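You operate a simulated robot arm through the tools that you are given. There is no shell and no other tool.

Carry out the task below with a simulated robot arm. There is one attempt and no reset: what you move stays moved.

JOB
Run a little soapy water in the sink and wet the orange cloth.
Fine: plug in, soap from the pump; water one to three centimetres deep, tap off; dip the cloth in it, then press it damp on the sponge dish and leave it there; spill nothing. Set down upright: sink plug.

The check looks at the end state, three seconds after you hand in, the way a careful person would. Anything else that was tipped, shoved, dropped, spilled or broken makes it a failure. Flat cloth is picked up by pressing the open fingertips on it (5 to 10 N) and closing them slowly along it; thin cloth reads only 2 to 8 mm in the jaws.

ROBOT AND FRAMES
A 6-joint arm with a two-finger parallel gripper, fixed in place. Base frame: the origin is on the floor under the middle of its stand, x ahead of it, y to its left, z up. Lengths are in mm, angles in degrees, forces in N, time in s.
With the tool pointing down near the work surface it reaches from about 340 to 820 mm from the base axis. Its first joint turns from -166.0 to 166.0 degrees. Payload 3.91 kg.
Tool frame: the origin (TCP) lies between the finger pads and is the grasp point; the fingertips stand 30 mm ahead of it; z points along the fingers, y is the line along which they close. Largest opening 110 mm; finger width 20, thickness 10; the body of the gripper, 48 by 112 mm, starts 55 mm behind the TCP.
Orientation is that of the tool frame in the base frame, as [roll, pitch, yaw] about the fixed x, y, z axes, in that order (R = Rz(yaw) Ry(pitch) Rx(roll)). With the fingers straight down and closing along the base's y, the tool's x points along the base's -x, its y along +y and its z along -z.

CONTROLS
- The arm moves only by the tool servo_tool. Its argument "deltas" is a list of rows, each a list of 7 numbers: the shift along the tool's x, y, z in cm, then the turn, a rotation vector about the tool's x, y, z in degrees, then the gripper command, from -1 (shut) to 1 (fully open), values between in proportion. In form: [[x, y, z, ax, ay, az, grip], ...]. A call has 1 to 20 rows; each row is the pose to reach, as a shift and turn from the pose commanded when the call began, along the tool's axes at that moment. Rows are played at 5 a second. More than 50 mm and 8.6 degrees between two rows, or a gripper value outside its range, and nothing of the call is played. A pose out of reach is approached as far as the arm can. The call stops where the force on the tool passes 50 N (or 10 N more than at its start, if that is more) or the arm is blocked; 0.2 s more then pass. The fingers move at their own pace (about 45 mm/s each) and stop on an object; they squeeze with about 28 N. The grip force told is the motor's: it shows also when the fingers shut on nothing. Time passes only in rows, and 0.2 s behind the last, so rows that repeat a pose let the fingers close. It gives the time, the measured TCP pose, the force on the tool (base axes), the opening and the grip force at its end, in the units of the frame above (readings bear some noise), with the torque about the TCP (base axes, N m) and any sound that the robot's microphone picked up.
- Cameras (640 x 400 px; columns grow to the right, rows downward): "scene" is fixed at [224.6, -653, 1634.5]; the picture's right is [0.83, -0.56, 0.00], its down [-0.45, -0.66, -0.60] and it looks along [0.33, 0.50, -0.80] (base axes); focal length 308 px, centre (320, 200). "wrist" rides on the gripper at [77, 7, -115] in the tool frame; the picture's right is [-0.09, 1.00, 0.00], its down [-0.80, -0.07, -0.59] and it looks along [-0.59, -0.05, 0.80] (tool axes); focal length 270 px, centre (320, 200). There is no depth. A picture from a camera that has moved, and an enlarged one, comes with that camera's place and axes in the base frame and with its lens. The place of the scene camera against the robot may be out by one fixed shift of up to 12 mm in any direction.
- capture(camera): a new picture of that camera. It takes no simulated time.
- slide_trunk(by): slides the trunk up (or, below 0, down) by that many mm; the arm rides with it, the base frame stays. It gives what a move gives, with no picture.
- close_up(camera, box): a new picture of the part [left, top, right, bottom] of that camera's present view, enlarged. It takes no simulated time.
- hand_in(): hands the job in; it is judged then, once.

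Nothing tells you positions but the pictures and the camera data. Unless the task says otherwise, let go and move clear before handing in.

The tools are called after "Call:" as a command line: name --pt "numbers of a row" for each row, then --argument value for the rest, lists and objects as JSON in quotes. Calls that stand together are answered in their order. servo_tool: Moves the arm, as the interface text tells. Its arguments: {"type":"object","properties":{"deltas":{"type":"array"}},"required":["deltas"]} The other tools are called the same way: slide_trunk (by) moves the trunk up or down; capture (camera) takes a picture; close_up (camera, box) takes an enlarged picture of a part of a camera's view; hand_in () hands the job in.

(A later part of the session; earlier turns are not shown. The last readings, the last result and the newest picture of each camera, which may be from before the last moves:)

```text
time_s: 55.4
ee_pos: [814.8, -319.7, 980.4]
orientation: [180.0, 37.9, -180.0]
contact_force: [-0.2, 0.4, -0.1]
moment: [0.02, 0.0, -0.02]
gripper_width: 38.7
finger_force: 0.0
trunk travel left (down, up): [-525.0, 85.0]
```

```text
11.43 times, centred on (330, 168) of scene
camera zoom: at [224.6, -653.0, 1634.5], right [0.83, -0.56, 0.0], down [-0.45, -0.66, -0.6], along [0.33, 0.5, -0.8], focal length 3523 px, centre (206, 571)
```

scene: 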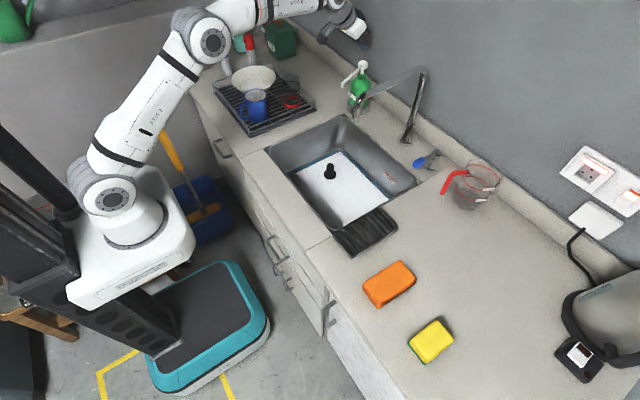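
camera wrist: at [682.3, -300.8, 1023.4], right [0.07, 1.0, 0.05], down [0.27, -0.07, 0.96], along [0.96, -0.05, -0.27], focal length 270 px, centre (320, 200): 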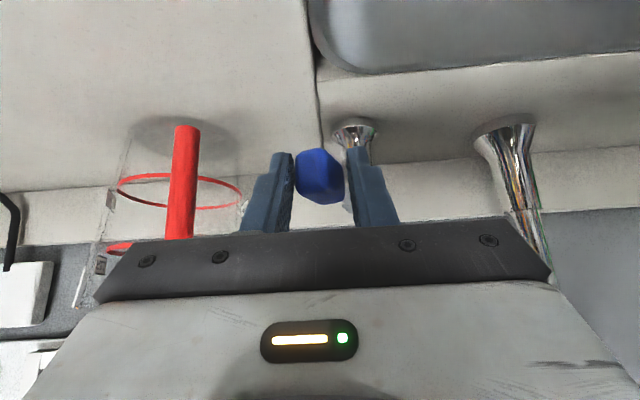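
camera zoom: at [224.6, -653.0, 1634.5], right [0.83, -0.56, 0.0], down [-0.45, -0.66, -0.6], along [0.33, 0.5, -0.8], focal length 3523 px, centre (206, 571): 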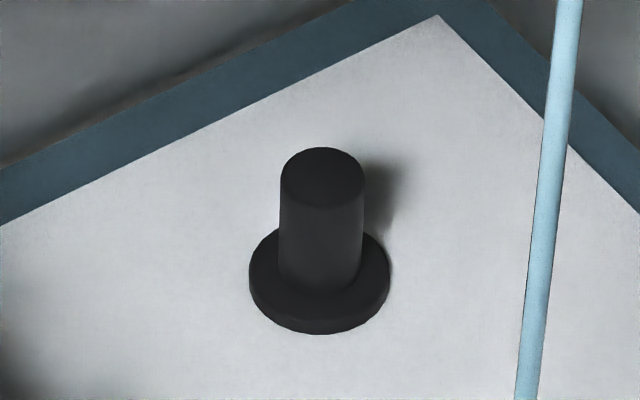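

The plug holds: the suds sheet rose about 1.4 mm in 3 s. The plug's flange top is about 15 mm above the floor, so I'll use it as the gauge and keep filling in short waits.

Call:
servo_tool --pt "0 0 0 0 0 0 -0.3" --pt "0 0 0 0 0 0 -0.3" --pt "0 0 0 0 0 0 -0.3" --pt "0 0 0 0 0 0 -0.3" --pt "0 0 0 0 0 0 -0.3" --pt "0 0 0 0 0 0 -0.3" --pt "0 0 0 0 0 0 -0.3" --pt "0 0 0 0 0 0 -0.3" --pt "0 0 0 0 0 0 -0.3" --pt "0 0 0 0 0 0 -0.3" --pt "0 0 0 0 0 0 -0.3" --pt "0 0 0 0 0 0 -0.3" --pt "0 0 0 0 0 0 -0.3" --pt "0 0 0 0 0 0 -0.3" --pt "0 0 0 0 0 0 -0.3" --pt "0 0 0 0 0 0 -0.3" --pt "0 0 0 0 0 0 -0.3" --pt "0 0 0 0 0 0 -0.3" --pt "0 0 0 0 0 0 -0.3"

Call:
close_up --camera "scene" --box '[322, 142, 346, 157]'

Call:
close_up --camera "scene" --box '[310, 150, 350, 185]'

Call:
capture --camera "scene"

```text
time_s: 59.4
ee_pos: [813.7, -318.9, 980.0]
orientation: [180.0, 38.0, 180.0]
contact_force: [0.0, 0.1, -0.7]
moment: [-0.01, -0.03, -0.01]
gripper_width: 38.6
finger_force: 0.1
trunk travel left (down, up): [-525.0, 85.0]
```

```text
16.00 times, centred on (334, 150) of scene
camera zoom: at [224.6, -653.0, 1634.5], right [0.83, -0.56, 0.0], down [-0.45, -0.66, -0.6], along [0.33, 0.5, -0.8], focal length 4933 px, centre (96, 1008)
```

zoom: 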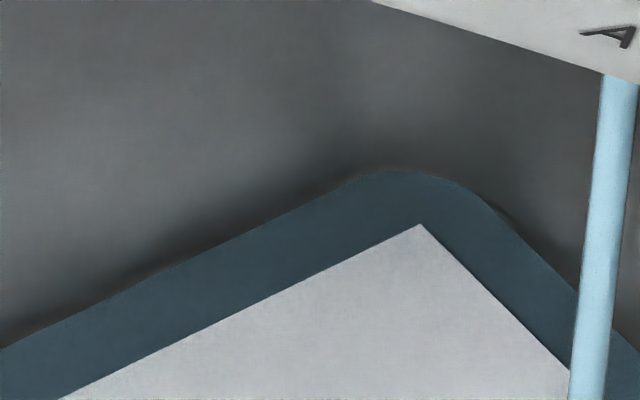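

```text
11.43 times, centred on (330, 168) of scene
camera zoom: at [224.6, -653.0, 1634.5], right [0.83, -0.56, 0.0], down [-0.45, -0.66, -0.6], along [0.33, 0.5, -0.8], focal length 3523 px, centre (206, 571)
```

zoom: 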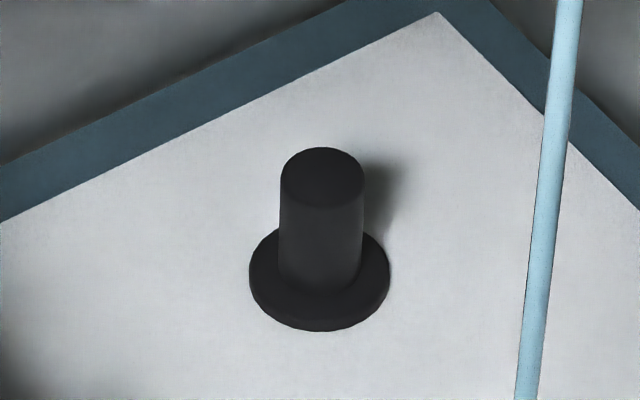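

```text
taken
```

scene: 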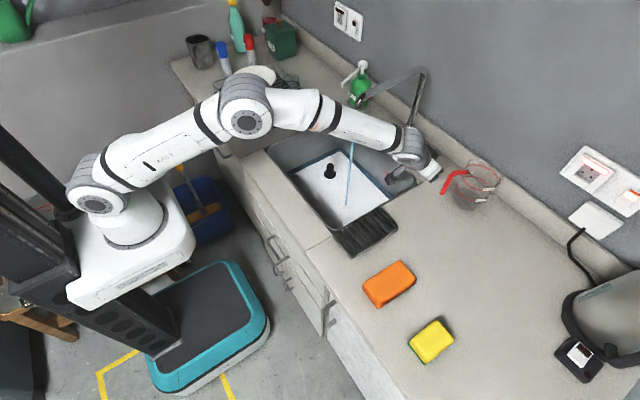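

Call:
servo_tool --pt "0 0 0 0 0 0 -0.3" --pt "0 0 0 0 0 0 -0.3" --pt "0 0 0 0 0 0 -0.3" --pt "0 0 0 0 0 0 -0.3" --pt "0 0 0 0 0 0 -0.3" --pt "0 0 0 0 0 0 -0.3" --pt "0 0 0 0 0 0 -0.3" --pt "0 0 0 0 0 0 -0.3" --pt "0 0 0 0 0 0 -0.3" --pt "0 0 0 0 0 0 -0.3" --pt "0 0 0 0 0 0 -0.3" --pt "0 0 0 0 0 0 -0.3" --pt "0 0 0 0 0 0 -0.3" --pt "0 0 0 0 0 0 -0.3" --pt "0 0 0 0 0 0 -0.3" --pt "0 0 0 0 0 0 -0.3" --pt "0 0 0 0 0 0 -0.3" --pt "0 0 0 0 0 0 -0.3" --pt "0 0 0 0 0 0 -0.3"

Call:
servo_tool --pt "0 0 0 0 0 0 -0.3" --pt "0 0 0 0 0 0 -0.3" --pt "0 0 0 0 0 0 -0.3" --pt "0 0 0 0 0 0 -0.3" --pt "0 0 0 0 0 0 -0.3" --pt "0 0 0 0 0 0 -0.3" --pt "0 0 0 0 0 0 -0.3" --pt "0 0 0 0 0 0 -0.3" --pt "0 0 0 0 0 0 -0.3" --pt "0 0 0 0 0 0 -0.3" --pt "0 0 0 0 0 0 -0.3" --pt "0 0 0 0 0 0 -0.3" --pt "0 0 0 0 0 0 -0.3" --pt "0 0 0 0 0 0 -0.3" --pt "0 0 0 0 0 0 -0.3" --pt "0 0 0 0 0 0 -0.3" --pt "0 0 0 0 0 0 -0.3" --pt "0 0 0 0 0 0 -0.3" --pt "0 0 0 0 0 0 -0.3"

Call:
close_up --camera "scene" --box '[322, 142, 346, 157]'

Call:
close_up --camera "scene" --box '[310, 150, 350, 185]'

```text
time_s: 63.4
ee_pos: [814.3, -319.7, 980.7]
orientation: [179.9, 38.0, -180.0]
contact_force: [1.0, 0.4, 0.3]
moment: [0.03, -0.02, 0.0]
gripper_width: 38.5
finger_force: 0.0
trunk travel left (down, up): [-525.0, 85.0]
```

```text
time_s: 67.4
ee_pos: [814.5, -320.0, 979.5]
orientation: [-179.9, 38.0, 180.0]
contact_force: [-0.1, 0.0, 0.5]
moment: [0.01, 0.0, 0.01]
gripper_width: 38.4
finger_force: 0.1
trunk travel left (down, up): [-525.0, 85.0]
```

```text
16.00 times, centred on (334, 150) of scene
camera zoom: at [224.6, -653.0, 1634.5], right [0.83, -0.56, 0.0], down [-0.45, -0.66, -0.6], along [0.33, 0.5, -0.8], focal length 4933 px, centre (96, 1008)
```

zoom: 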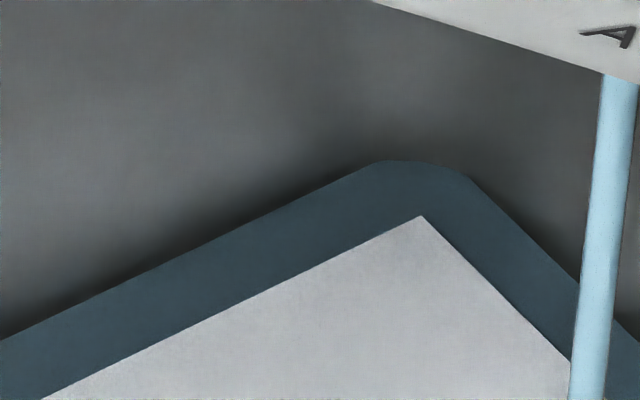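

```text
11.43 times, centred on (330, 168) of scene
camera zoom: at [224.6, -653.0, 1634.5], right [0.83, -0.56, 0.0], down [-0.45, -0.66, -0.6], along [0.33, 0.5, -0.8], focal length 3523 px, centre (206, 571)
```

zoom: 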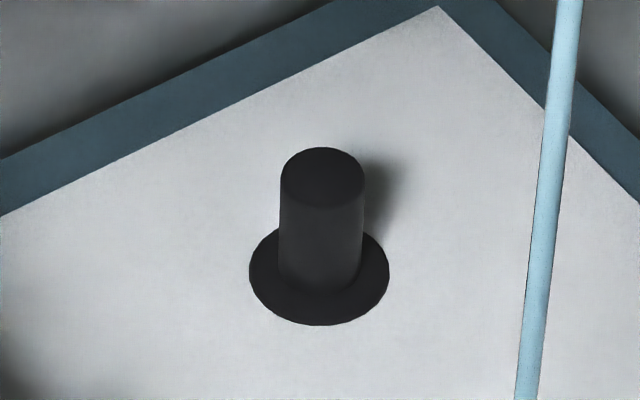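

The suds sheet is now level with the flange top. From the rise rate I put the water itself at 10–15 mm, so I'll add about another 8 mm and check midway.

Call:
servo_tool --pt "0 0 0 0 0 0 -0.3" --pt "0 0 0 0 0 0 -0.3" --pt "0 0 0 0 0 0 -0.3" --pt "0 0 0 0 0 0 -0.3" --pt "0 0 0 0 0 0 -0.3" --pt "0 0 0 0 0 0 -0.3" --pt "0 0 0 0 0 0 -0.3" --pt "0 0 0 0 0 0 -0.3" --pt "0 0 0 0 0 0 -0.3" --pt "0 0 0 0 0 0 -0.3" --pt "0 0 0 0 0 0 -0.3" --pt "0 0 0 0 0 0 -0.3" --pt "0 0 0 0 0 0 -0.3" --pt "0 0 0 0 0 0 -0.3" --pt "0 0 0 0 0 0 -0.3" --pt "0 0 0 0 0 0 -0.3" --pt "0 0 0 0 0 0 -0.3" --pt "0 0 0 0 0 0 -0.3" --pt "0 0 0 0 0 0 -0.3"

Call:
servo_tool --pt "0 0 0 0 0 0 -0.3" --pt "0 0 0 0 0 0 -0.3" --pt "0 0 0 0 0 0 -0.3" --pt "0 0 0 0 0 0 -0.3" --pt "0 0 0 0 0 0 -0.3" --pt "0 0 0 0 0 0 -0.3" --pt "0 0 0 0 0 0 -0.3" --pt "0 0 0 0 0 0 -0.3" --pt "0 0 0 0 0 0 -0.3" --pt "0 0 0 0 0 0 -0.3" --pt "0 0 0 0 0 0 -0.3" --pt "0 0 0 0 0 0 -0.3" --pt "0 0 0 0 0 0 -0.3" --pt "0 0 0 0 0 0 -0.3" --pt "0 0 0 0 0 0 -0.3" --pt "0 0 0 0 0 0 -0.3" --pt "0 0 0 0 0 0 -0.3" --pt "0 0 0 0 0 0 -0.3" --pt "0 0 0 0 0 0 -0.3"

Call:
servo_tool --pt "0 0 0 0 0 0 -0.3" --pt "0 0 0 0 0 0 -0.3" --pt "0 0 0 0 0 0 -0.3" --pt "0 0 0 0 0 0 -0.3" --pt "0 0 0 0 0 0 -0.3" --pt "0 0 0 0 0 0 -0.3" --pt "0 0 0 0 0 0 -0.3" --pt "0 0 0 0 0 0 -0.3" --pt "0 0 0 0 0 0 -0.3" --pt "0 0 0 0 0 0 -0.3" --pt "0 0 0 0 0 0 -0.3" --pt "0 0 0 0 0 0 -0.3" --pt "0 0 0 0 0 0 -0.3" --pt "0 0 0 0 0 0 -0.3" --pt "0 0 0 0 0 0 -0.3" --pt "0 0 0 0 0 0 -0.3" --pt "0 0 0 0 0 0 -0.3" --pt "0 0 0 0 0 0 -0.3" --pt "0 0 0 0 0 0 -0.3"

Call:
close_up --camera "scene" --box '[322, 142, 346, 157]'

Call:
close_up --camera "scene" --box '[310, 150, 350, 185]'

```text
time_s: 71.4
ee_pos: [813.9, -320.3, 980.0]
orientation: [-180.0, 38.0, 180.0]
contact_force: [0.1, 0.0, -0.3]
moment: [-0.01, 0.03, 0.0]
gripper_width: 38.6
finger_force: 0.0
trunk travel left (down, up): [-525.0, 85.0]
```

```text
time_s: 75.4
ee_pos: [814.5, -320.8, 980.9]
orientation: [-180.0, 37.9, 179.9]
contact_force: [-0.4, -0.5, -0.4]
moment: [-0.01, -0.03, 0.0]
gripper_width: 38.3
finger_force: 0.1
trunk travel left (down, up): [-525.0, 85.0]
```

```text
time_s: 79.4
ee_pos: [814.1, -320.2, 980.6]
orientation: [180.0, 38.0, -179.9]
contact_force: [-0.1, 0.6, -0.4]
moment: [-0.01, -0.04, 0.0]
gripper_width: 38.3
finger_force: 0.0
trunk travel left (down, up): [-525.0, 85.0]
```

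```text
16.00 times, centred on (334, 150) of scene
camera zoom: at [224.6, -653.0, 1634.5], right [0.83, -0.56, 0.0], down [-0.45, -0.66, -0.6], along [0.33, 0.5, -0.8], focal length 4933 px, centre (96, 1008)
```

zoom: 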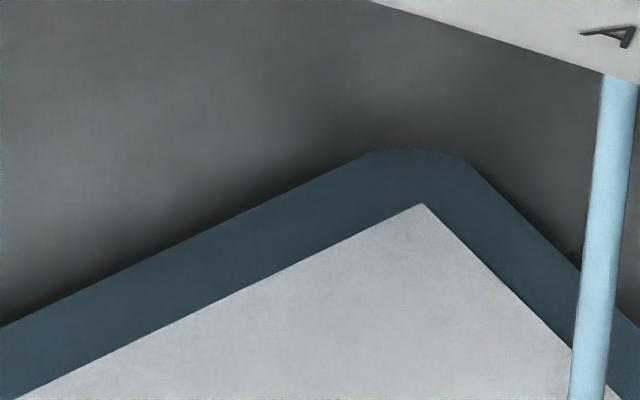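

```text
11.43 times, centred on (330, 168) of scene
camera zoom: at [224.6, -653.0, 1634.5], right [0.83, -0.56, 0.0], down [-0.45, -0.66, -0.6], along [0.33, 0.5, -0.8], focal length 3523 px, centre (206, 571)
```

zoom: 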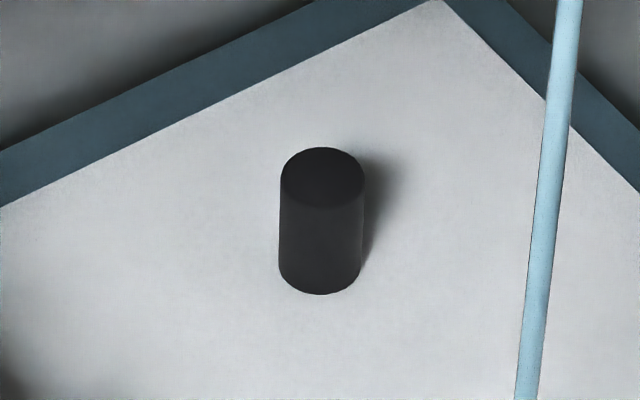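

Suds are now about 4 mm above the flange. Two more waits bring the water to roughly 2 cm; then I close the tap.

Call:
servo_tool --pt "0 0 0 0 0 0 -0.3" --pt "0 0 0 0 0 0 -0.3" --pt "0 0 0 0 0 0 -0.3" --pt "0 0 0 0 0 0 -0.3" --pt "0 0 0 0 0 0 -0.3" --pt "0 0 0 0 0 0 -0.3" --pt "0 0 0 0 0 0 -0.3" --pt "0 0 0 0 0 0 -0.3" --pt "0 0 0 0 0 0 -0.3" --pt "0 0 0 0 0 0 -0.3" --pt "0 0 0 0 0 0 -0.3" --pt "0 0 0 0 0 0 -0.3" --pt "0 0 0 0 0 0 -0.3" --pt "0 0 0 0 0 0 -0.3" --pt "0 0 0 0 0 0 -0.3" --pt "0 0 0 0 0 0 -0.3" --pt "0 0 0 0 0 0 -0.3" --pt "0 0 0 0 0 0 -0.3" --pt "0 0 0 0 0 0 -0.3"

Call:
servo_tool --pt "0 0 0 0 0 0 -0.3" --pt "0 0 0 0 0 0 -0.3" --pt "0 0 0 0 0 0 -0.3" --pt "0 0 0 0 0 0 -0.3" --pt "0 0 0 0 0 0 -0.3" --pt "0 0 0 0 0 0 -0.3" --pt "0 0 0 0 0 0 -0.3" --pt "0 0 0 0 0 0 -0.3" --pt "0 0 0 0 0 0 -0.3" --pt "0 0 0 0 0 0 -0.3" --pt "0 0 0 0 0 0 -0.3" --pt "0 0 0 0 0 0 -0.3"

Call:
servo_tool --pt "0 0.8 0 0 0 0 -0.3" --pt "0 1.6 0 0 0 0 -0.3" --pt "0 2.4 0 0 0 0 -0.3" --pt "0 3.2 0 0 0 0 -0.3" --pt "0 4.0 0 0 0 0 -0.3" --pt "0 4.6 0 0 0 0 -0.3" --pt "0 5.0 0 0 0 0 -0.3"

Call:
capture --camera "wrist"

Call:
close_up --camera "scene" --box '[260, 90, 430, 260]'

```text
time_s: 83.4
ee_pos: [815.4, -319.9, 981.3]
orientation: [179.9, 38.0, 180.0]
contact_force: [-1.0, 0.0, 0.0]
moment: [0.0, -0.02, -0.01]
gripper_width: 38.2
finger_force: 0.1
trunk travel left (down, up): [-525.0, 85.0]
```

```text
time_s: 86.0
ee_pos: [813.3, -319.8, 979.8]
orientation: [-179.9, 37.9, -180.0]
contact_force: [0.2, 0.7, 0.0]
moment: [-0.03, -0.03, 0.0]
gripper_width: 38.5
finger_force: 0.1
trunk travel left (down, up): [-525.0, 85.0]
```

```text
time_s: 87.6
ee_pos: [814.6, -270.1, 981.1]
orientation: [179.9, 38.0, 180.0]
contact_force: [0.1, -0.4, 0.6]
moment: [-0.05, 0.02, -0.01]
gripper_width: 39.1
finger_force: 0.8
trunk travel left (down, up): [-525.0, 85.0]
```

```text
taken
camera wrist: at [681.2, -262.7, 1022.9], right [0.07, 1.0, 0.05], down [0.26, -0.07, 0.96], along [0.96, -0.05, -0.27], focal length 270 px, centre (320, 200)
```

wrist: 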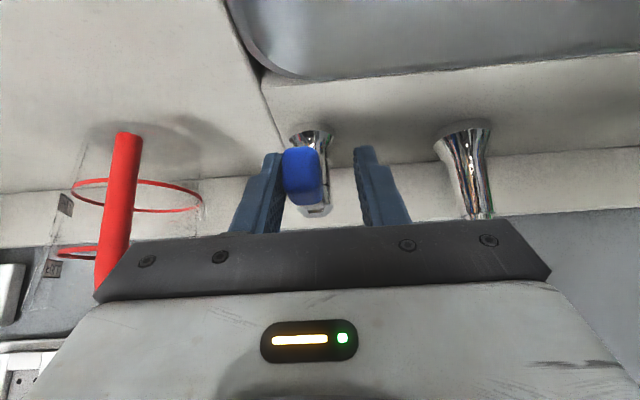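

```text
2.35 times, centred on (345, 175) of scene
camera zoom: at [224.6, -653.0, 1634.5], right [0.83, -0.56, 0.0], down [-0.45, -0.66, -0.6], along [0.33, 0.5, -0.8], focal length 725 px, centre (261, 259)
```

zoom: 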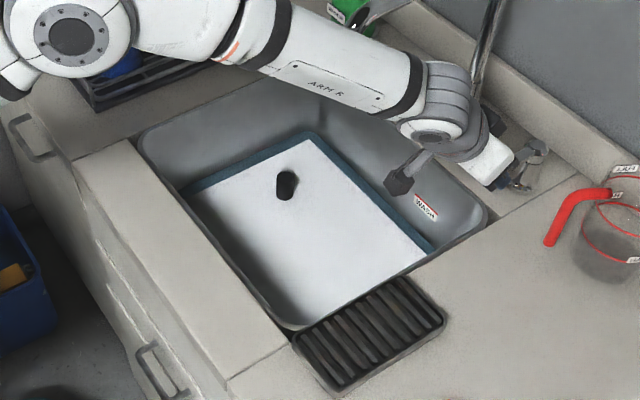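

The stream has stopped. I'll nudge the lever against its stop to be sure it is fully shut, then check again.

Call:
servo_tool --pt "0 0.2 0 0 0 0 -0.3" --pt "0 0.4 0 0 0 0 -0.3" --pt "0 0.4 0 0 0 0 -0.3"

Call:
close_up --camera "wrist" --box '[240, 100, 400, 230]'

Call:
close_up --camera "scene" --box '[322, 142, 346, 157]'

Call:
close_up --camera "scene" --box '[330, 80, 390, 220]'

```text
time_s: 88.4
ee_pos: [813.4, -267.2, 980.3]
orientation: [179.9, 38.0, -180.0]
contact_force: [2.7, -10.8, 3.4]
moment: [-0.21, -0.14, -0.15]
gripper_width: 43.8
finger_force: 5.5
trunk travel left (down, up): [-525.0, 85.0]
```

```text
3.08 times, centred on (320, 165) of wrist
camera zoom: at [680.8, -259.9, 1022.5], right [0.07, 1.0, 0.05], down [0.26, -0.07, 0.96], along [0.96, -0.05, -0.27], focal length 832 px, centre (320, 308)
```

zoom: 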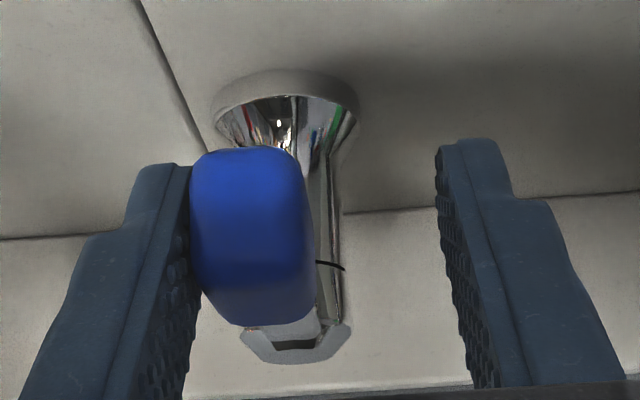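

```text
16.00 times, centred on (334, 150) of scene
camera zoom: at [224.6, -653.0, 1634.5], right [0.83, -0.56, 0.0], down [-0.45, -0.66, -0.6], along [0.33, 0.5, -0.8], focal length 4933 px, centre (96, 1008)
```

zoom: 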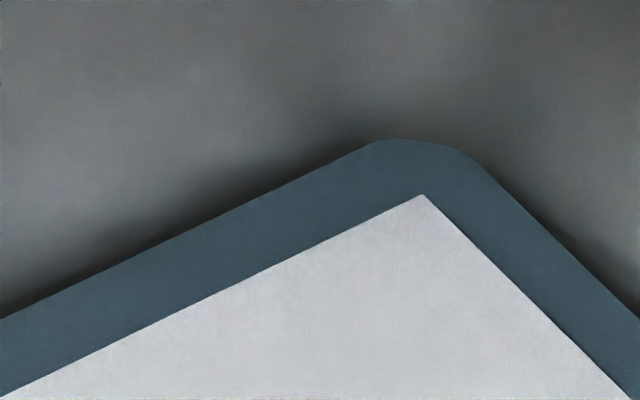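

```text
2.86 times, centred on (360, 150) of scene
camera zoom: at [224.6, -653.0, 1634.5], right [0.83, -0.56, 0.0], down [-0.45, -0.66, -0.6], along [0.33, 0.5, -0.8], focal length 881 px, centre (206, 343)
```

zoom: 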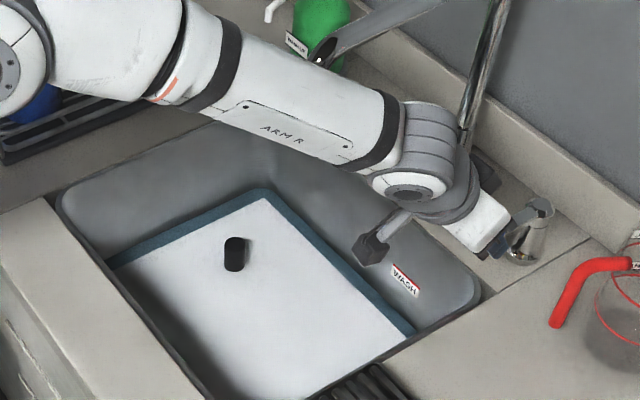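

The tap is off and the lever is at its stop; the suds sheet shows about 14 mm of rise since I began measuring, putting the water at roughly 2 cm. I'll centre the fingers on the handle and back straight out.

Call:
servo_tool --pt "0 -0.6 0 0 0 0 -0.2" --pt "0 -1.3 0 0 0 0 0" --pt "0 -1.3 0 0 0 0 0" --pt "0 -1.3 -2 0 0 0 0" --pt "0 -1.3 -5 0 0 0 0" --pt "0 -1.3 -8.5 0 0 0 0" --pt "0 -1.3 -12.5 0 0 0 0" --pt "0 -1.3 -16.5 0 0 0 0"

Call:
capture --camera "wrist"

Call:
close_up --camera "scene" --box '[260, 90, 480, 260]'

```text
time_s: 90.2
ee_pos: [711.7, -278.2, 1114.8]
orientation: [-179.9, 38.1, -179.9]
contact_force: [0.5, 0.6, 0.9]
moment: [-0.01, -0.02, 0.05]
gripper_width: 55.1
finger_force: 0.1
trunk travel left (down, up): [-525.0, 85.0]
```

```text
taken
camera wrist: at [578.4, -271.9, 1157.0], right [0.07, 1.0, 0.05], down [0.26, -0.07, 0.96], along [0.96, -0.05, -0.27], focal length 270 px, centre (320, 200)
```

wrist: 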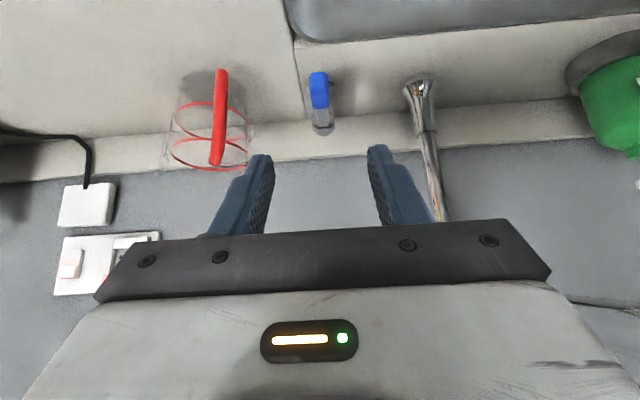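

```text
2.35 times, centred on (370, 175) of scene
camera zoom: at [224.6, -653.0, 1634.5], right [0.83, -0.56, 0.0], down [-0.45, -0.66, -0.6], along [0.33, 0.5, -0.8], focal length 725 px, centre (202, 259)
```

zoom: 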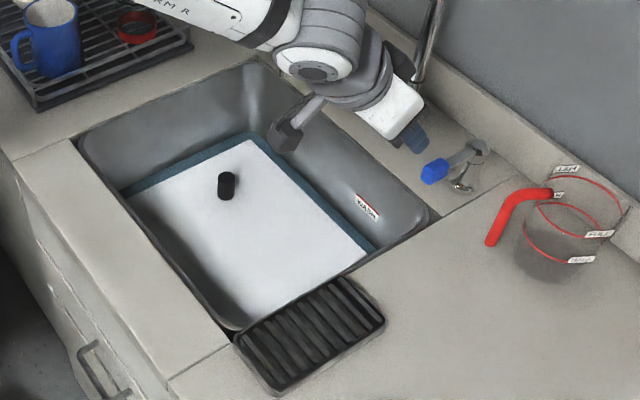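

The lever is back at its closed place and nothing was disturbed. Next, back away, level the tool, and move over the orange cloth for a look.

Call:
servo_tool --pt "1.91 -0.44 -3.14 0 0 0 0" --pt "3.82 -0.88 -6.28 0 0 0 0" --pt "5.73 -1.32 -9.42 0 0 0 0.5" --pt "7.64 -1.76 -12.56 0 0 0 1" --pt "9.55 -2.2 -15.7 0 0 0 1" --pt "9.55 -5.8 -15.7 0 7.6 0 1" --pt "9.55 -9.4 -15.7 0 15.2 0 1" --pt "9.55 -13 -15.7 0 22.8 0 1" --pt "9.55 -16.6 -15.7 0 30.4 0 1" --pt "9.55 -20.2 -15.7 0 38 0 1" --pt "9.55 -20.2 -15.7 0 38 0 1"

Call:
capture --camera "wrist"

Call:
close_up --camera "scene" --box '[330, 210, 470, 370]'

```text
time_s: 92.6
ee_pos: [539.9, -478.6, 1177.2]
orientation: [-180.0, -0.1, 180.0]
contact_force: [0.7, -0.4, -0.1]
moment: [-0.01, -0.01, 0.02]
gripper_width: 109.9
finger_force: 0.0
trunk travel left (down, up): [-525.0, 85.0]
```

```text
taken
camera wrist: at [461.3, -471.8, 1291.4], right [0.09, 1.0, 0.0], down [0.8, -0.07, 0.59], along [0.59, -0.05, -0.81], focal length 270 px, centre (320, 200)
```

wrist: 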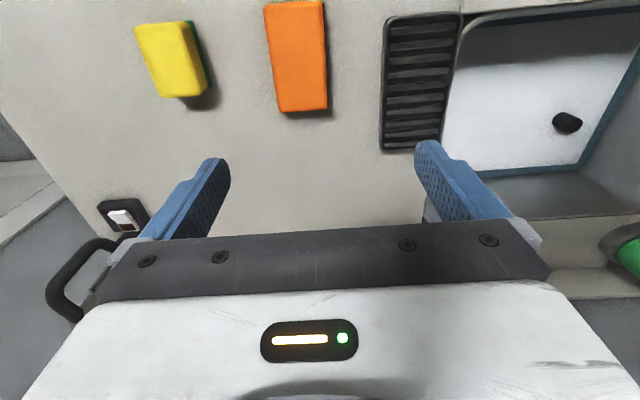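

```text
2.50 times, centred on (400, 290) of scene
camera zoom: at [224.6, -653.0, 1634.5], right [0.83, -0.56, 0.0], down [-0.45, -0.66, -0.6], along [0.33, 0.5, -0.8], focal length 771 px, centre (120, -25)
```

zoom: 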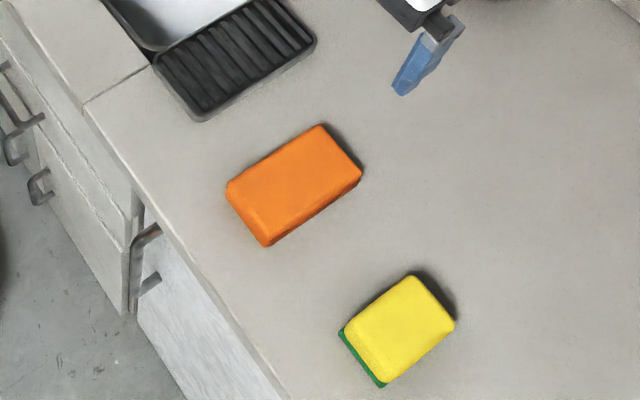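

Call:
close_up --camera "wrist" --box '[220, 0, 400, 130]'

Call:
close_up --camera "scene" --box '[350, 245, 430, 315]'

```text
3.08 times, centred on (310, 65) of wrist
camera zoom: at [461.3, -471.8, 1291.4], right [0.09, 1.0, 0.0], down [0.8, -0.07, 0.59], along [0.59, -0.05, -0.81], focal length 832 px, centre (351, 615)
```

zoom: 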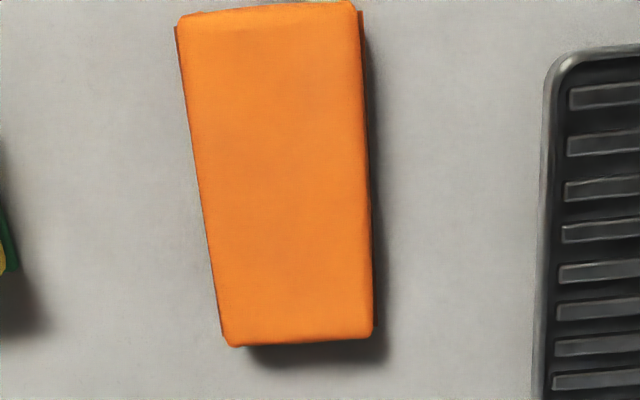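

```text
5.71 times, centred on (390, 280) of scene
camera zoom: at [224.6, -653.0, 1634.5], right [0.83, -0.56, 0.0], down [-0.45, -0.66, -0.6], along [0.33, 0.5, -0.8], focal length 1762 px, centre (-80, -257)
```

zoom: 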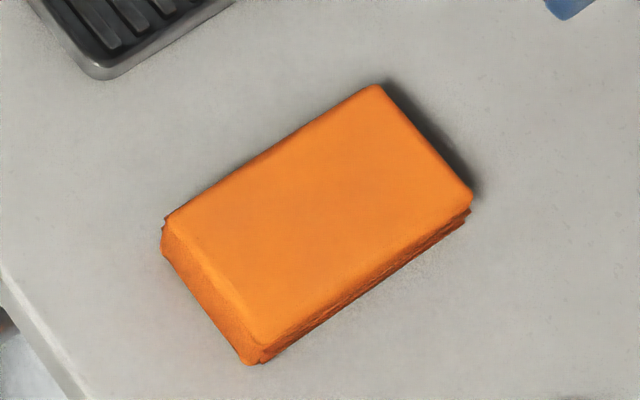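

The cloth is folded into a pad about 123 mm by 66 mm, centred near (522, -505), and the dish beside it spans about x 484–660, y -395 to -303. I'll come down above the cloth with the fingers either side of its width and check alignment.

Call:
servo_tool --pt "0.9 -1.3 4 0 0 0 0.64" --pt "1.74 -2.64 8 0 0 0 0.64" --pt "1.74 -2.64 12 0 0 0 0.64" --pt "1.74 -2.64 16 0 0 0 0.64" --pt "1.74 -2.64 19 0 0 0 0.64" --pt "1.74 -2.64 21 0 0 0 0.64" --pt "1.74 -2.64 21 0 0 0 0.64"

Call:
capture --camera "wrist"

Call:
close_up --camera "scene" --box '[340, 220, 460, 320]'

```text
time_s: 94.2
ee_pos: [524.9, -505.6, 966.6]
orientation: [180.0, 0.0, 180.0]
contact_force: [0.5, 0.7, 0.3]
moment: [-0.01, 0.02, -0.02]
gripper_width: 90.4
finger_force: 0.0
trunk travel left (down, up): [-525.0, 85.0]
```

```text
taken
camera wrist: at [446.1, -499.3, 1081.2], right [0.09, 1.0, 0.0], down [0.8, -0.07, 0.59], along [0.59, -0.05, -0.8], focal length 270 px, centre (320, 200)
```

wrist: 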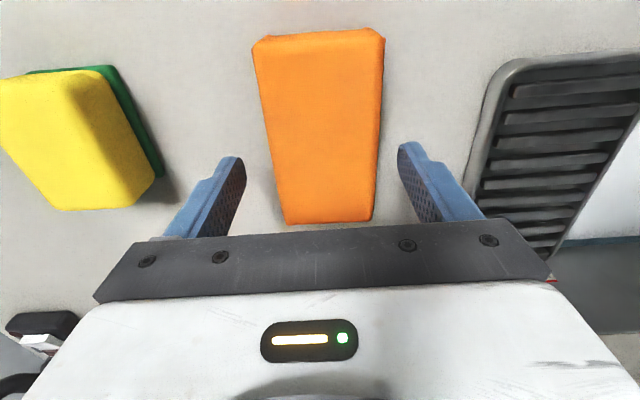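

```text
4.00 times, centred on (400, 270) of scene
camera zoom: at [224.6, -653.0, 1634.5], right [0.83, -0.56, 0.0], down [-0.45, -0.66, -0.6], along [0.33, 0.5, -0.8], focal length 1233 px, centre (0, -80)
```

zoom: 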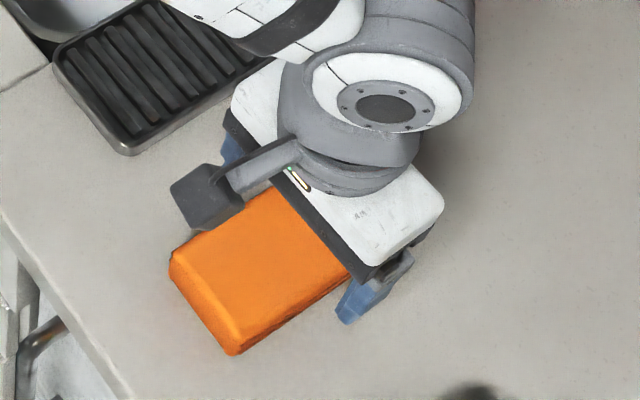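

Call:
close_up --camera "wrist" --box '[240, 20, 400, 240]'

Call:
close_up --camera "wrist" --box '[260, 190, 400, 240]'

```text
1.82 times, centred on (320, 130) of wrist
camera zoom: at [446.1, -499.3, 1081.2], right [0.09, 1.0, 0.0], down [0.8, -0.07, 0.59], along [0.59, -0.05, -0.8], focal length 491 px, centre (320, 327)
```

zoom: 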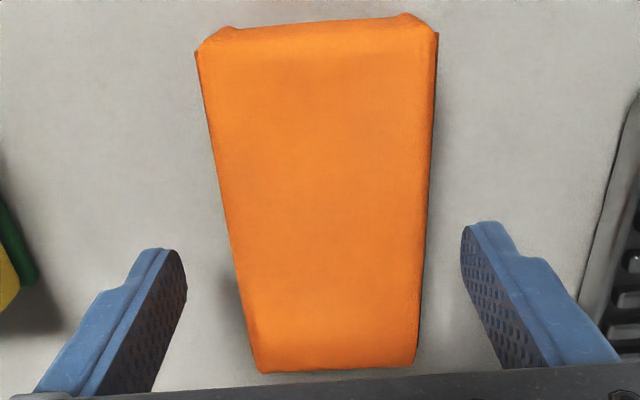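

```text
4.57 times, centred on (330, 215) of wrist
camera zoom: at [446.1, -499.3, 1081.2], right [0.09, 1.0, 0.0], down [0.8, -0.07, 0.59], along [0.59, -0.05, -0.8], focal length 1236 px, centre (274, 131)
```

zoom: 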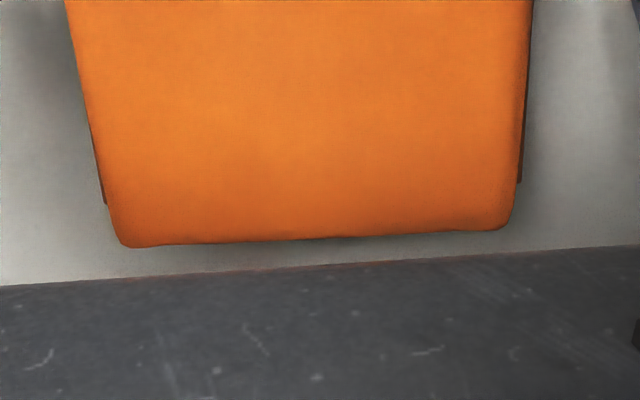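

The pad's centre is (522, -503) with its top about z 925, and the fingers clear both sides by over 10 mm. I'll descend slowly beside it until the fingertips are just above or touching the counter.

Call:
servo_tool --pt "0 0.2 1.5 0 0 0 0.64" --pt "0 0.2 2.7 0 0 0 0.64" --pt "0 0.2 3.2 0 0 0 0.64" --pt "0 0.2 3.5 0 0 0 0.64" --pt "0 0.2 3.5 0 0 0 0.64"

Call:
capture --camera "wrist"

Call:
close_up --camera "scene" --box '[360, 240, 440, 310]'

```text
time_s: 95.4
ee_pos: [524.1, -504.5, 930.6]
orientation: [179.9, 0.0, -180.0]
contact_force: [-1.0, 0.0, -0.1]
moment: [0.03, 0.0, 0.0]
gripper_width: 90.0
finger_force: 0.1
trunk travel left (down, up): [-525.0, 85.0]
```

```text
taken
camera wrist: at [445.6, -497.4, 1044.5], right [0.09, 1.0, 0.0], down [0.8, -0.07, 0.59], along [0.59, -0.05, -0.8], focal length 270 px, centre (320, 200)
```

wrist: 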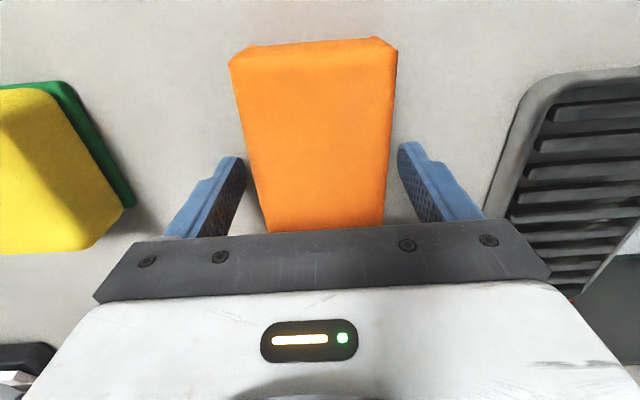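

```text
5.71 times, centred on (400, 275) of scene
camera zoom: at [224.6, -653.0, 1634.5], right [0.83, -0.56, 0.0], down [-0.45, -0.66, -0.6], along [0.33, 0.5, -0.8], focal length 1762 px, centre (-137, -229)
```

zoom: 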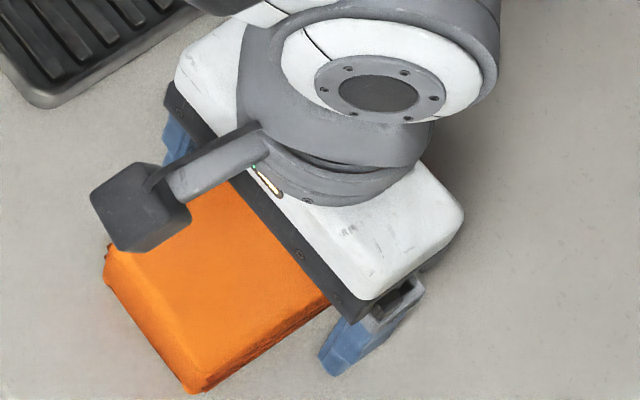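

Call:
servo_tool --pt "0 0 0.2 0 0 0 0.64" --pt "0 0 0.4 0 0 0 0.64" --pt "0 0 0.5 0 0 0 0.64"

```text
time_s: 96.2
ee_pos: [525.3, -504.2, 930.4]
orientation: [-179.7, 0.3, -180.0]
contact_force: [2.3, -1.5, 34.1]
moment: [1.65, 0.25, -0.06]
gripper_width: 89.6
finger_force: 0.1
trunk travel left (down, up): [-525.0, 85.0]
```

The +y fingertip touched the counter at TCP z 930, so the counter top is at z 900. I'll ease up a few millimetres and close slowly on the pad.

Call:
servo_tool --pt "0 0 -0.4 0 0 0 0.64" --pt "0 0 -0.5 0 0 0 0.5" --pt "0 0 -0.5 0 0 0 0.35" --pt "0 0 -0.5 0 0 0 0.2" --pt "0 0 -0.5 0 0 0 0.1"

Call:
capture --camera "wrist"

```text
time_s: 97.4
ee_pos: [522.2, -505.4, 929.9]
orientation: [180.0, -0.1, 180.0]
contact_force: [-5.1, 1.9, 8.3]
moment: [-0.2, 0.17, -0.17]
gripper_width: 67.5
finger_force: 28.4
trunk travel left (down, up): [-525.0, 85.0]
```

```text
taken
camera wrist: at [443.8, -497.6, 1044.2], right [0.09, 1.0, 0.0], down [0.8, -0.07, 0.59], along [0.59, -0.05, -0.8], focal length 270 px, centre (320, 200)
```

wrist: 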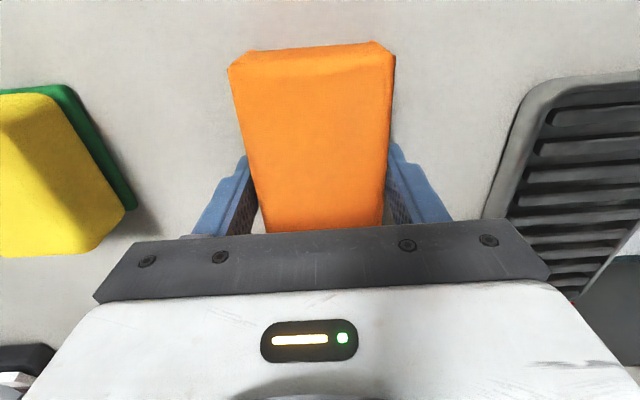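

The fingers grip the pad firmly at 67.5 mm. Lifting it now.

Call:
servo_tool --pt "0 0 0 0 0 0 -0.5" --pt "0 0 0 0 0 0 -1" --pt "0 0 -1 0 0 0 -1" --pt "0 0 -3 0 0 0 -1" --pt "0 0 -6 0 0 0 -1" --pt "0 0 -9 0 0 0 -1" --pt "0 0 -12 0 0 0 -1" --pt "0 0 -12 0 0 0 -1"

Call:
capture --camera "wrist"

Call:
close_up --camera "scene" --box '[330, 200, 450, 320]'

```text
time_s: 99.2
ee_pos: [521.6, -505.2, 1050.8]
orientation: [-179.9, 0.1, -180.0]
contact_force: [0.4, -0.5, 0.7]
moment: [0.01, 0.0, 0.01]
gripper_width: 67.3
finger_force: 27.9
trunk travel left (down, up): [-525.0, 85.0]
```

```text
taken
camera wrist: at [444.4, -499.0, 1165.3], right [0.09, 1.0, 0.0], down [0.8, -0.07, 0.59], along [0.59, -0.05, -0.8], focal length 270 px, centre (320, 200)
```

wrist: 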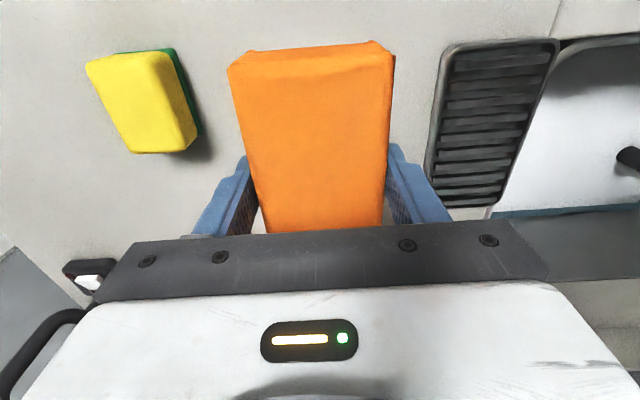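

```text
3.33 times, centred on (390, 260) of scene
camera zoom: at [224.6, -653.0, 1634.5], right [0.83, -0.56, 0.0], down [-0.45, -0.66, -0.6], along [0.33, 0.5, -0.8], focal length 1028 px, centre (87, 0)
```

zoom: 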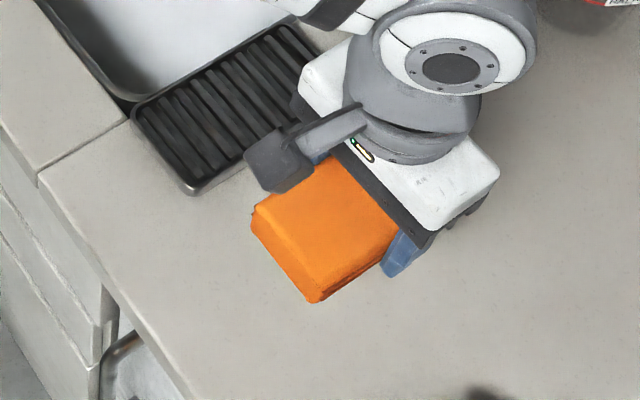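

The pad is held securely. I'll carry it over the sink along a path that stays in front of the spout, to a spot at about (610, -72), clear of the plug.

Call:
servo_tool --pt "-0.38 4.33 0 0 0 0 -1" --pt "-0.77 8.66 0 0 0 0 -1" --pt "-1.15 12.99 0 0 0 0 -1" --pt "-1.54 17.32 0 0 0 0 -1" --pt "-1.92 21.65 0 0 0 0 -1" --pt "-2.3 25.98 0 0 0 0 -1" --pt "-2.69 30.31 0 0 0 0 -1" --pt "-3.07 34.64 0 0 0 0 -1" --pt "-3.46 38.97 0 0 0 0 -1" --pt "-3.84 43.3 0 0 0 0 -1" --pt "-6.4 43.3 0 0 0 0 -1" --pt "-8.84 43.3 0 0 0 0 -1" --pt "-8.84 43.3 0 0 0 0 -1"

Call:
capture --camera "wrist"

Call:
close_up --camera "scene" --box '[230, 20, 450, 250]'

```text
time_s: 102.0
ee_pos: [613.5, -73.3, 1051.1]
orientation: [-180.0, 0.1, -180.0]
contact_force: [0.2, 0.8, -1.3]
moment: [-0.01, 0.03, -0.03]
gripper_width: 67.3
finger_force: 27.3
trunk travel left (down, up): [-525.0, 85.0]
```

```text
taken
camera wrist: at [533.5, -65.2, 1164.1], right [0.09, 1.0, 0.0], down [0.8, -0.07, 0.59], along [0.59, -0.05, -0.8], focal length 270 px, centre (320, 200)
```

wrist: 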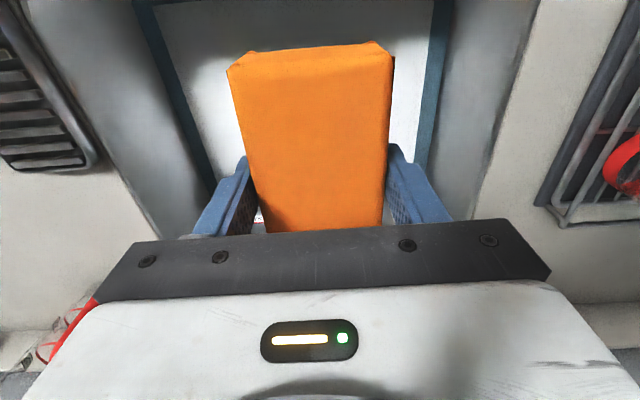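

```text
1.74 times, centred on (340, 135) of scene
camera zoom: at [224.6, -653.0, 1634.5], right [0.83, -0.56, 0.0], down [-0.45, -0.66, -0.6], along [0.33, 0.5, -0.8], focal length 536 px, centre (285, 313)
```

zoom: 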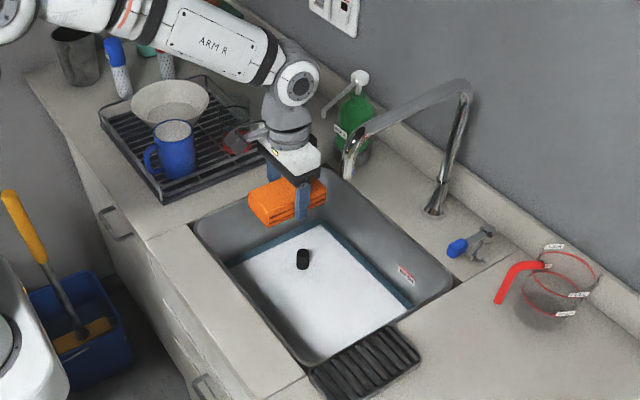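

Call:
servo_tool --pt "0 0 4 0 0 0 -1" --pt "0 0 8 0 0 0 -1" --pt "0 0 12 0 0 0 -1" --pt "0 0 16 0 0 0 -1" --pt "0 0 20 0 0 0 -1" --pt "0 0 20 0 0 0 -1"

Call:
close_up --camera "scene" --box '[240, 60, 420, 250]'

Call:
capture --camera "wrist"

```text
time_s: 103.4
ee_pos: [612.4, -73.5, 846.1]
orientation: [179.9, -0.1, 180.0]
contact_force: [0.3, -0.3, -0.9]
moment: [0.02, 0.0, -0.01]
gripper_width: 67.3
finger_force: 28.3
trunk travel left (down, up): [-525.0, 85.0]
```

```text
2.11 times, centred on (330, 155) of scene
camera zoom: at [224.6, -653.0, 1634.5], right [0.83, -0.56, 0.0], down [-0.45, -0.66, -0.6], along [0.33, 0.5, -0.8], focal length 649 px, centre (299, 295)
```

zoom: 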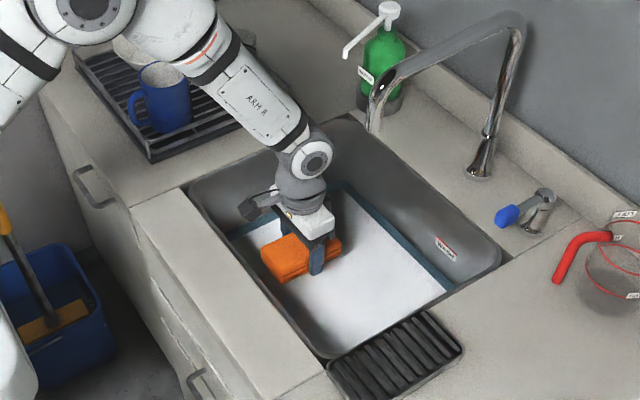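

```text
taken
camera wrist: at [532.8, -66.5, 960.6], right [0.09, 1.0, 0.0], down [0.8, -0.07, 0.59], along [0.59, -0.05, -0.8], focal length 270 px, centre (320, 200)
```

wrist: 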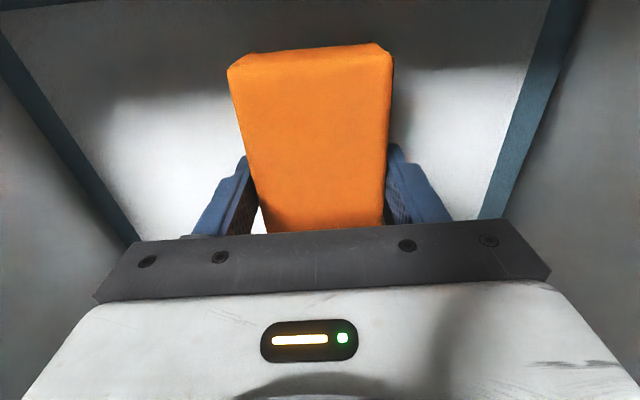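

Clear on all sides. I'll lower the pad into the water until it is just above the sink floor and hold it there to soak.

Call:
servo_tool --pt "0 0 2.5 0 0 0 -1" --pt "0 0 4.5 0 0 0 -1" --pt "0 0 6 0 0 0 -1" --pt "0 0 7 0 0 0 -1" --pt "0 0 7.3 0 0 0 -1" --pt "0 0 7.3 0 0 0 -1" --pt "0 0 7.3 0 0 0 -1" --pt "0 0 7.3 0 0 0 -1" --pt "0 0 7.3 0 0 0 -1" --pt "0 0 7.3 0 0 0 -1"

Call:
close_up --camera "scene" --box '[260, 90, 400, 220]'

Call:
capture --camera "wrist"

```text
time_s: 105.6
ee_pos: [613.2, -71.8, 776.1]
orientation: [179.9, 0.0, -180.0]
contact_force: [-0.3, 0.0, -1.3]
moment: [-0.02, 0.01, -0.02]
gripper_width: 67.5
finger_force: 28.2
trunk travel left (down, up): [-525.0, 85.0]
```

```text
3.08 times, centred on (330, 155) of scene
camera zoom: at [224.6, -653.0, 1634.5], right [0.83, -0.56, 0.0], down [-0.45, -0.66, -0.6], along [0.33, 0.5, -0.8], focal length 949 px, centre (289, 338)
```

zoom: 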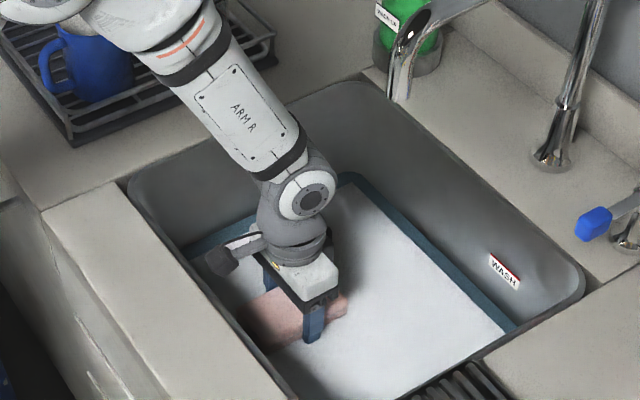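

```text
taken
camera wrist: at [533.8, -64.8, 890.8], right [0.09, 1.0, 0.0], down [0.8, -0.07, 0.59], along [0.59, -0.05, -0.8], focal length 270 px, centre (320, 200)
```

wrist: 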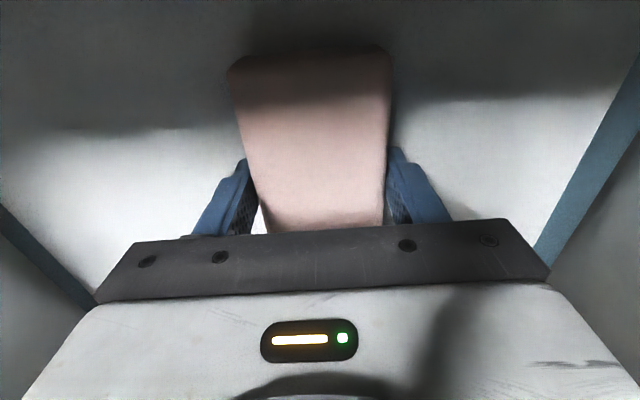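

The pad has gone pale pink at the surface. I need to see whether it is under the suds sheet or simply wet, so I'll enlarge it.

Call:
close_up --camera "scene" --box '[300, 165, 350, 215]'

Call:
close_up --camera "wrist" --box '[180, 30, 460, 240]'

Call:
close_up --camera "scene" --box '[322, 142, 346, 157]'

```text
8.00 times, centred on (325, 190) of scene
camera zoom: at [224.6, -653.0, 1634.5], right [0.83, -0.56, 0.0], down [-0.45, -0.66, -0.6], along [0.33, 0.5, -0.8], focal length 2466 px, centre (280, 280)
```

zoom: 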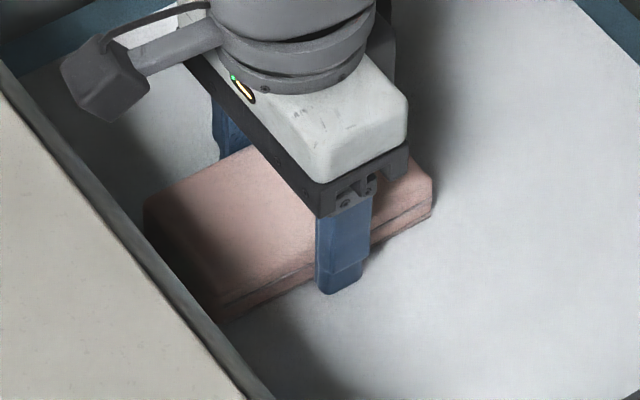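

```text
1.90 times, centred on (320, 135) of wrist
camera zoom: at [533.8, -64.8, 890.8], right [0.09, 1.0, 0.0], down [0.8, -0.07, 0.59], along [0.59, -0.05, -0.8], focal length 515 px, centre (320, 324)
```

zoom: 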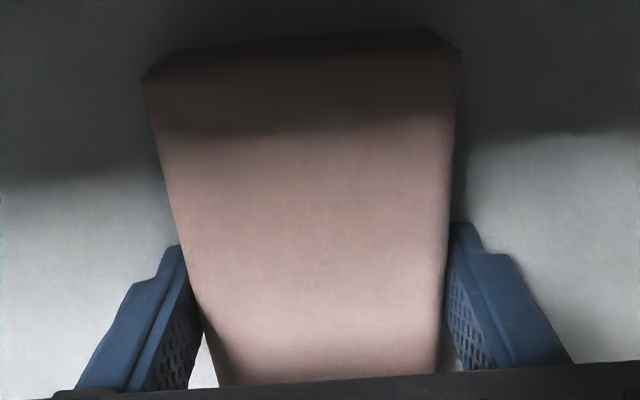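

```text
16.00 times, centred on (334, 150) of scene
camera zoom: at [224.6, -653.0, 1634.5], right [0.83, -0.56, 0.0], down [-0.45, -0.66, -0.6], along [0.33, 0.5, -0.8], focal length 4933 px, centre (96, 1008)
```

zoom: 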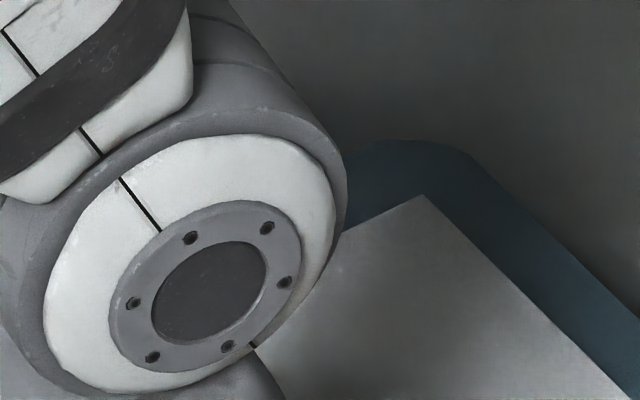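

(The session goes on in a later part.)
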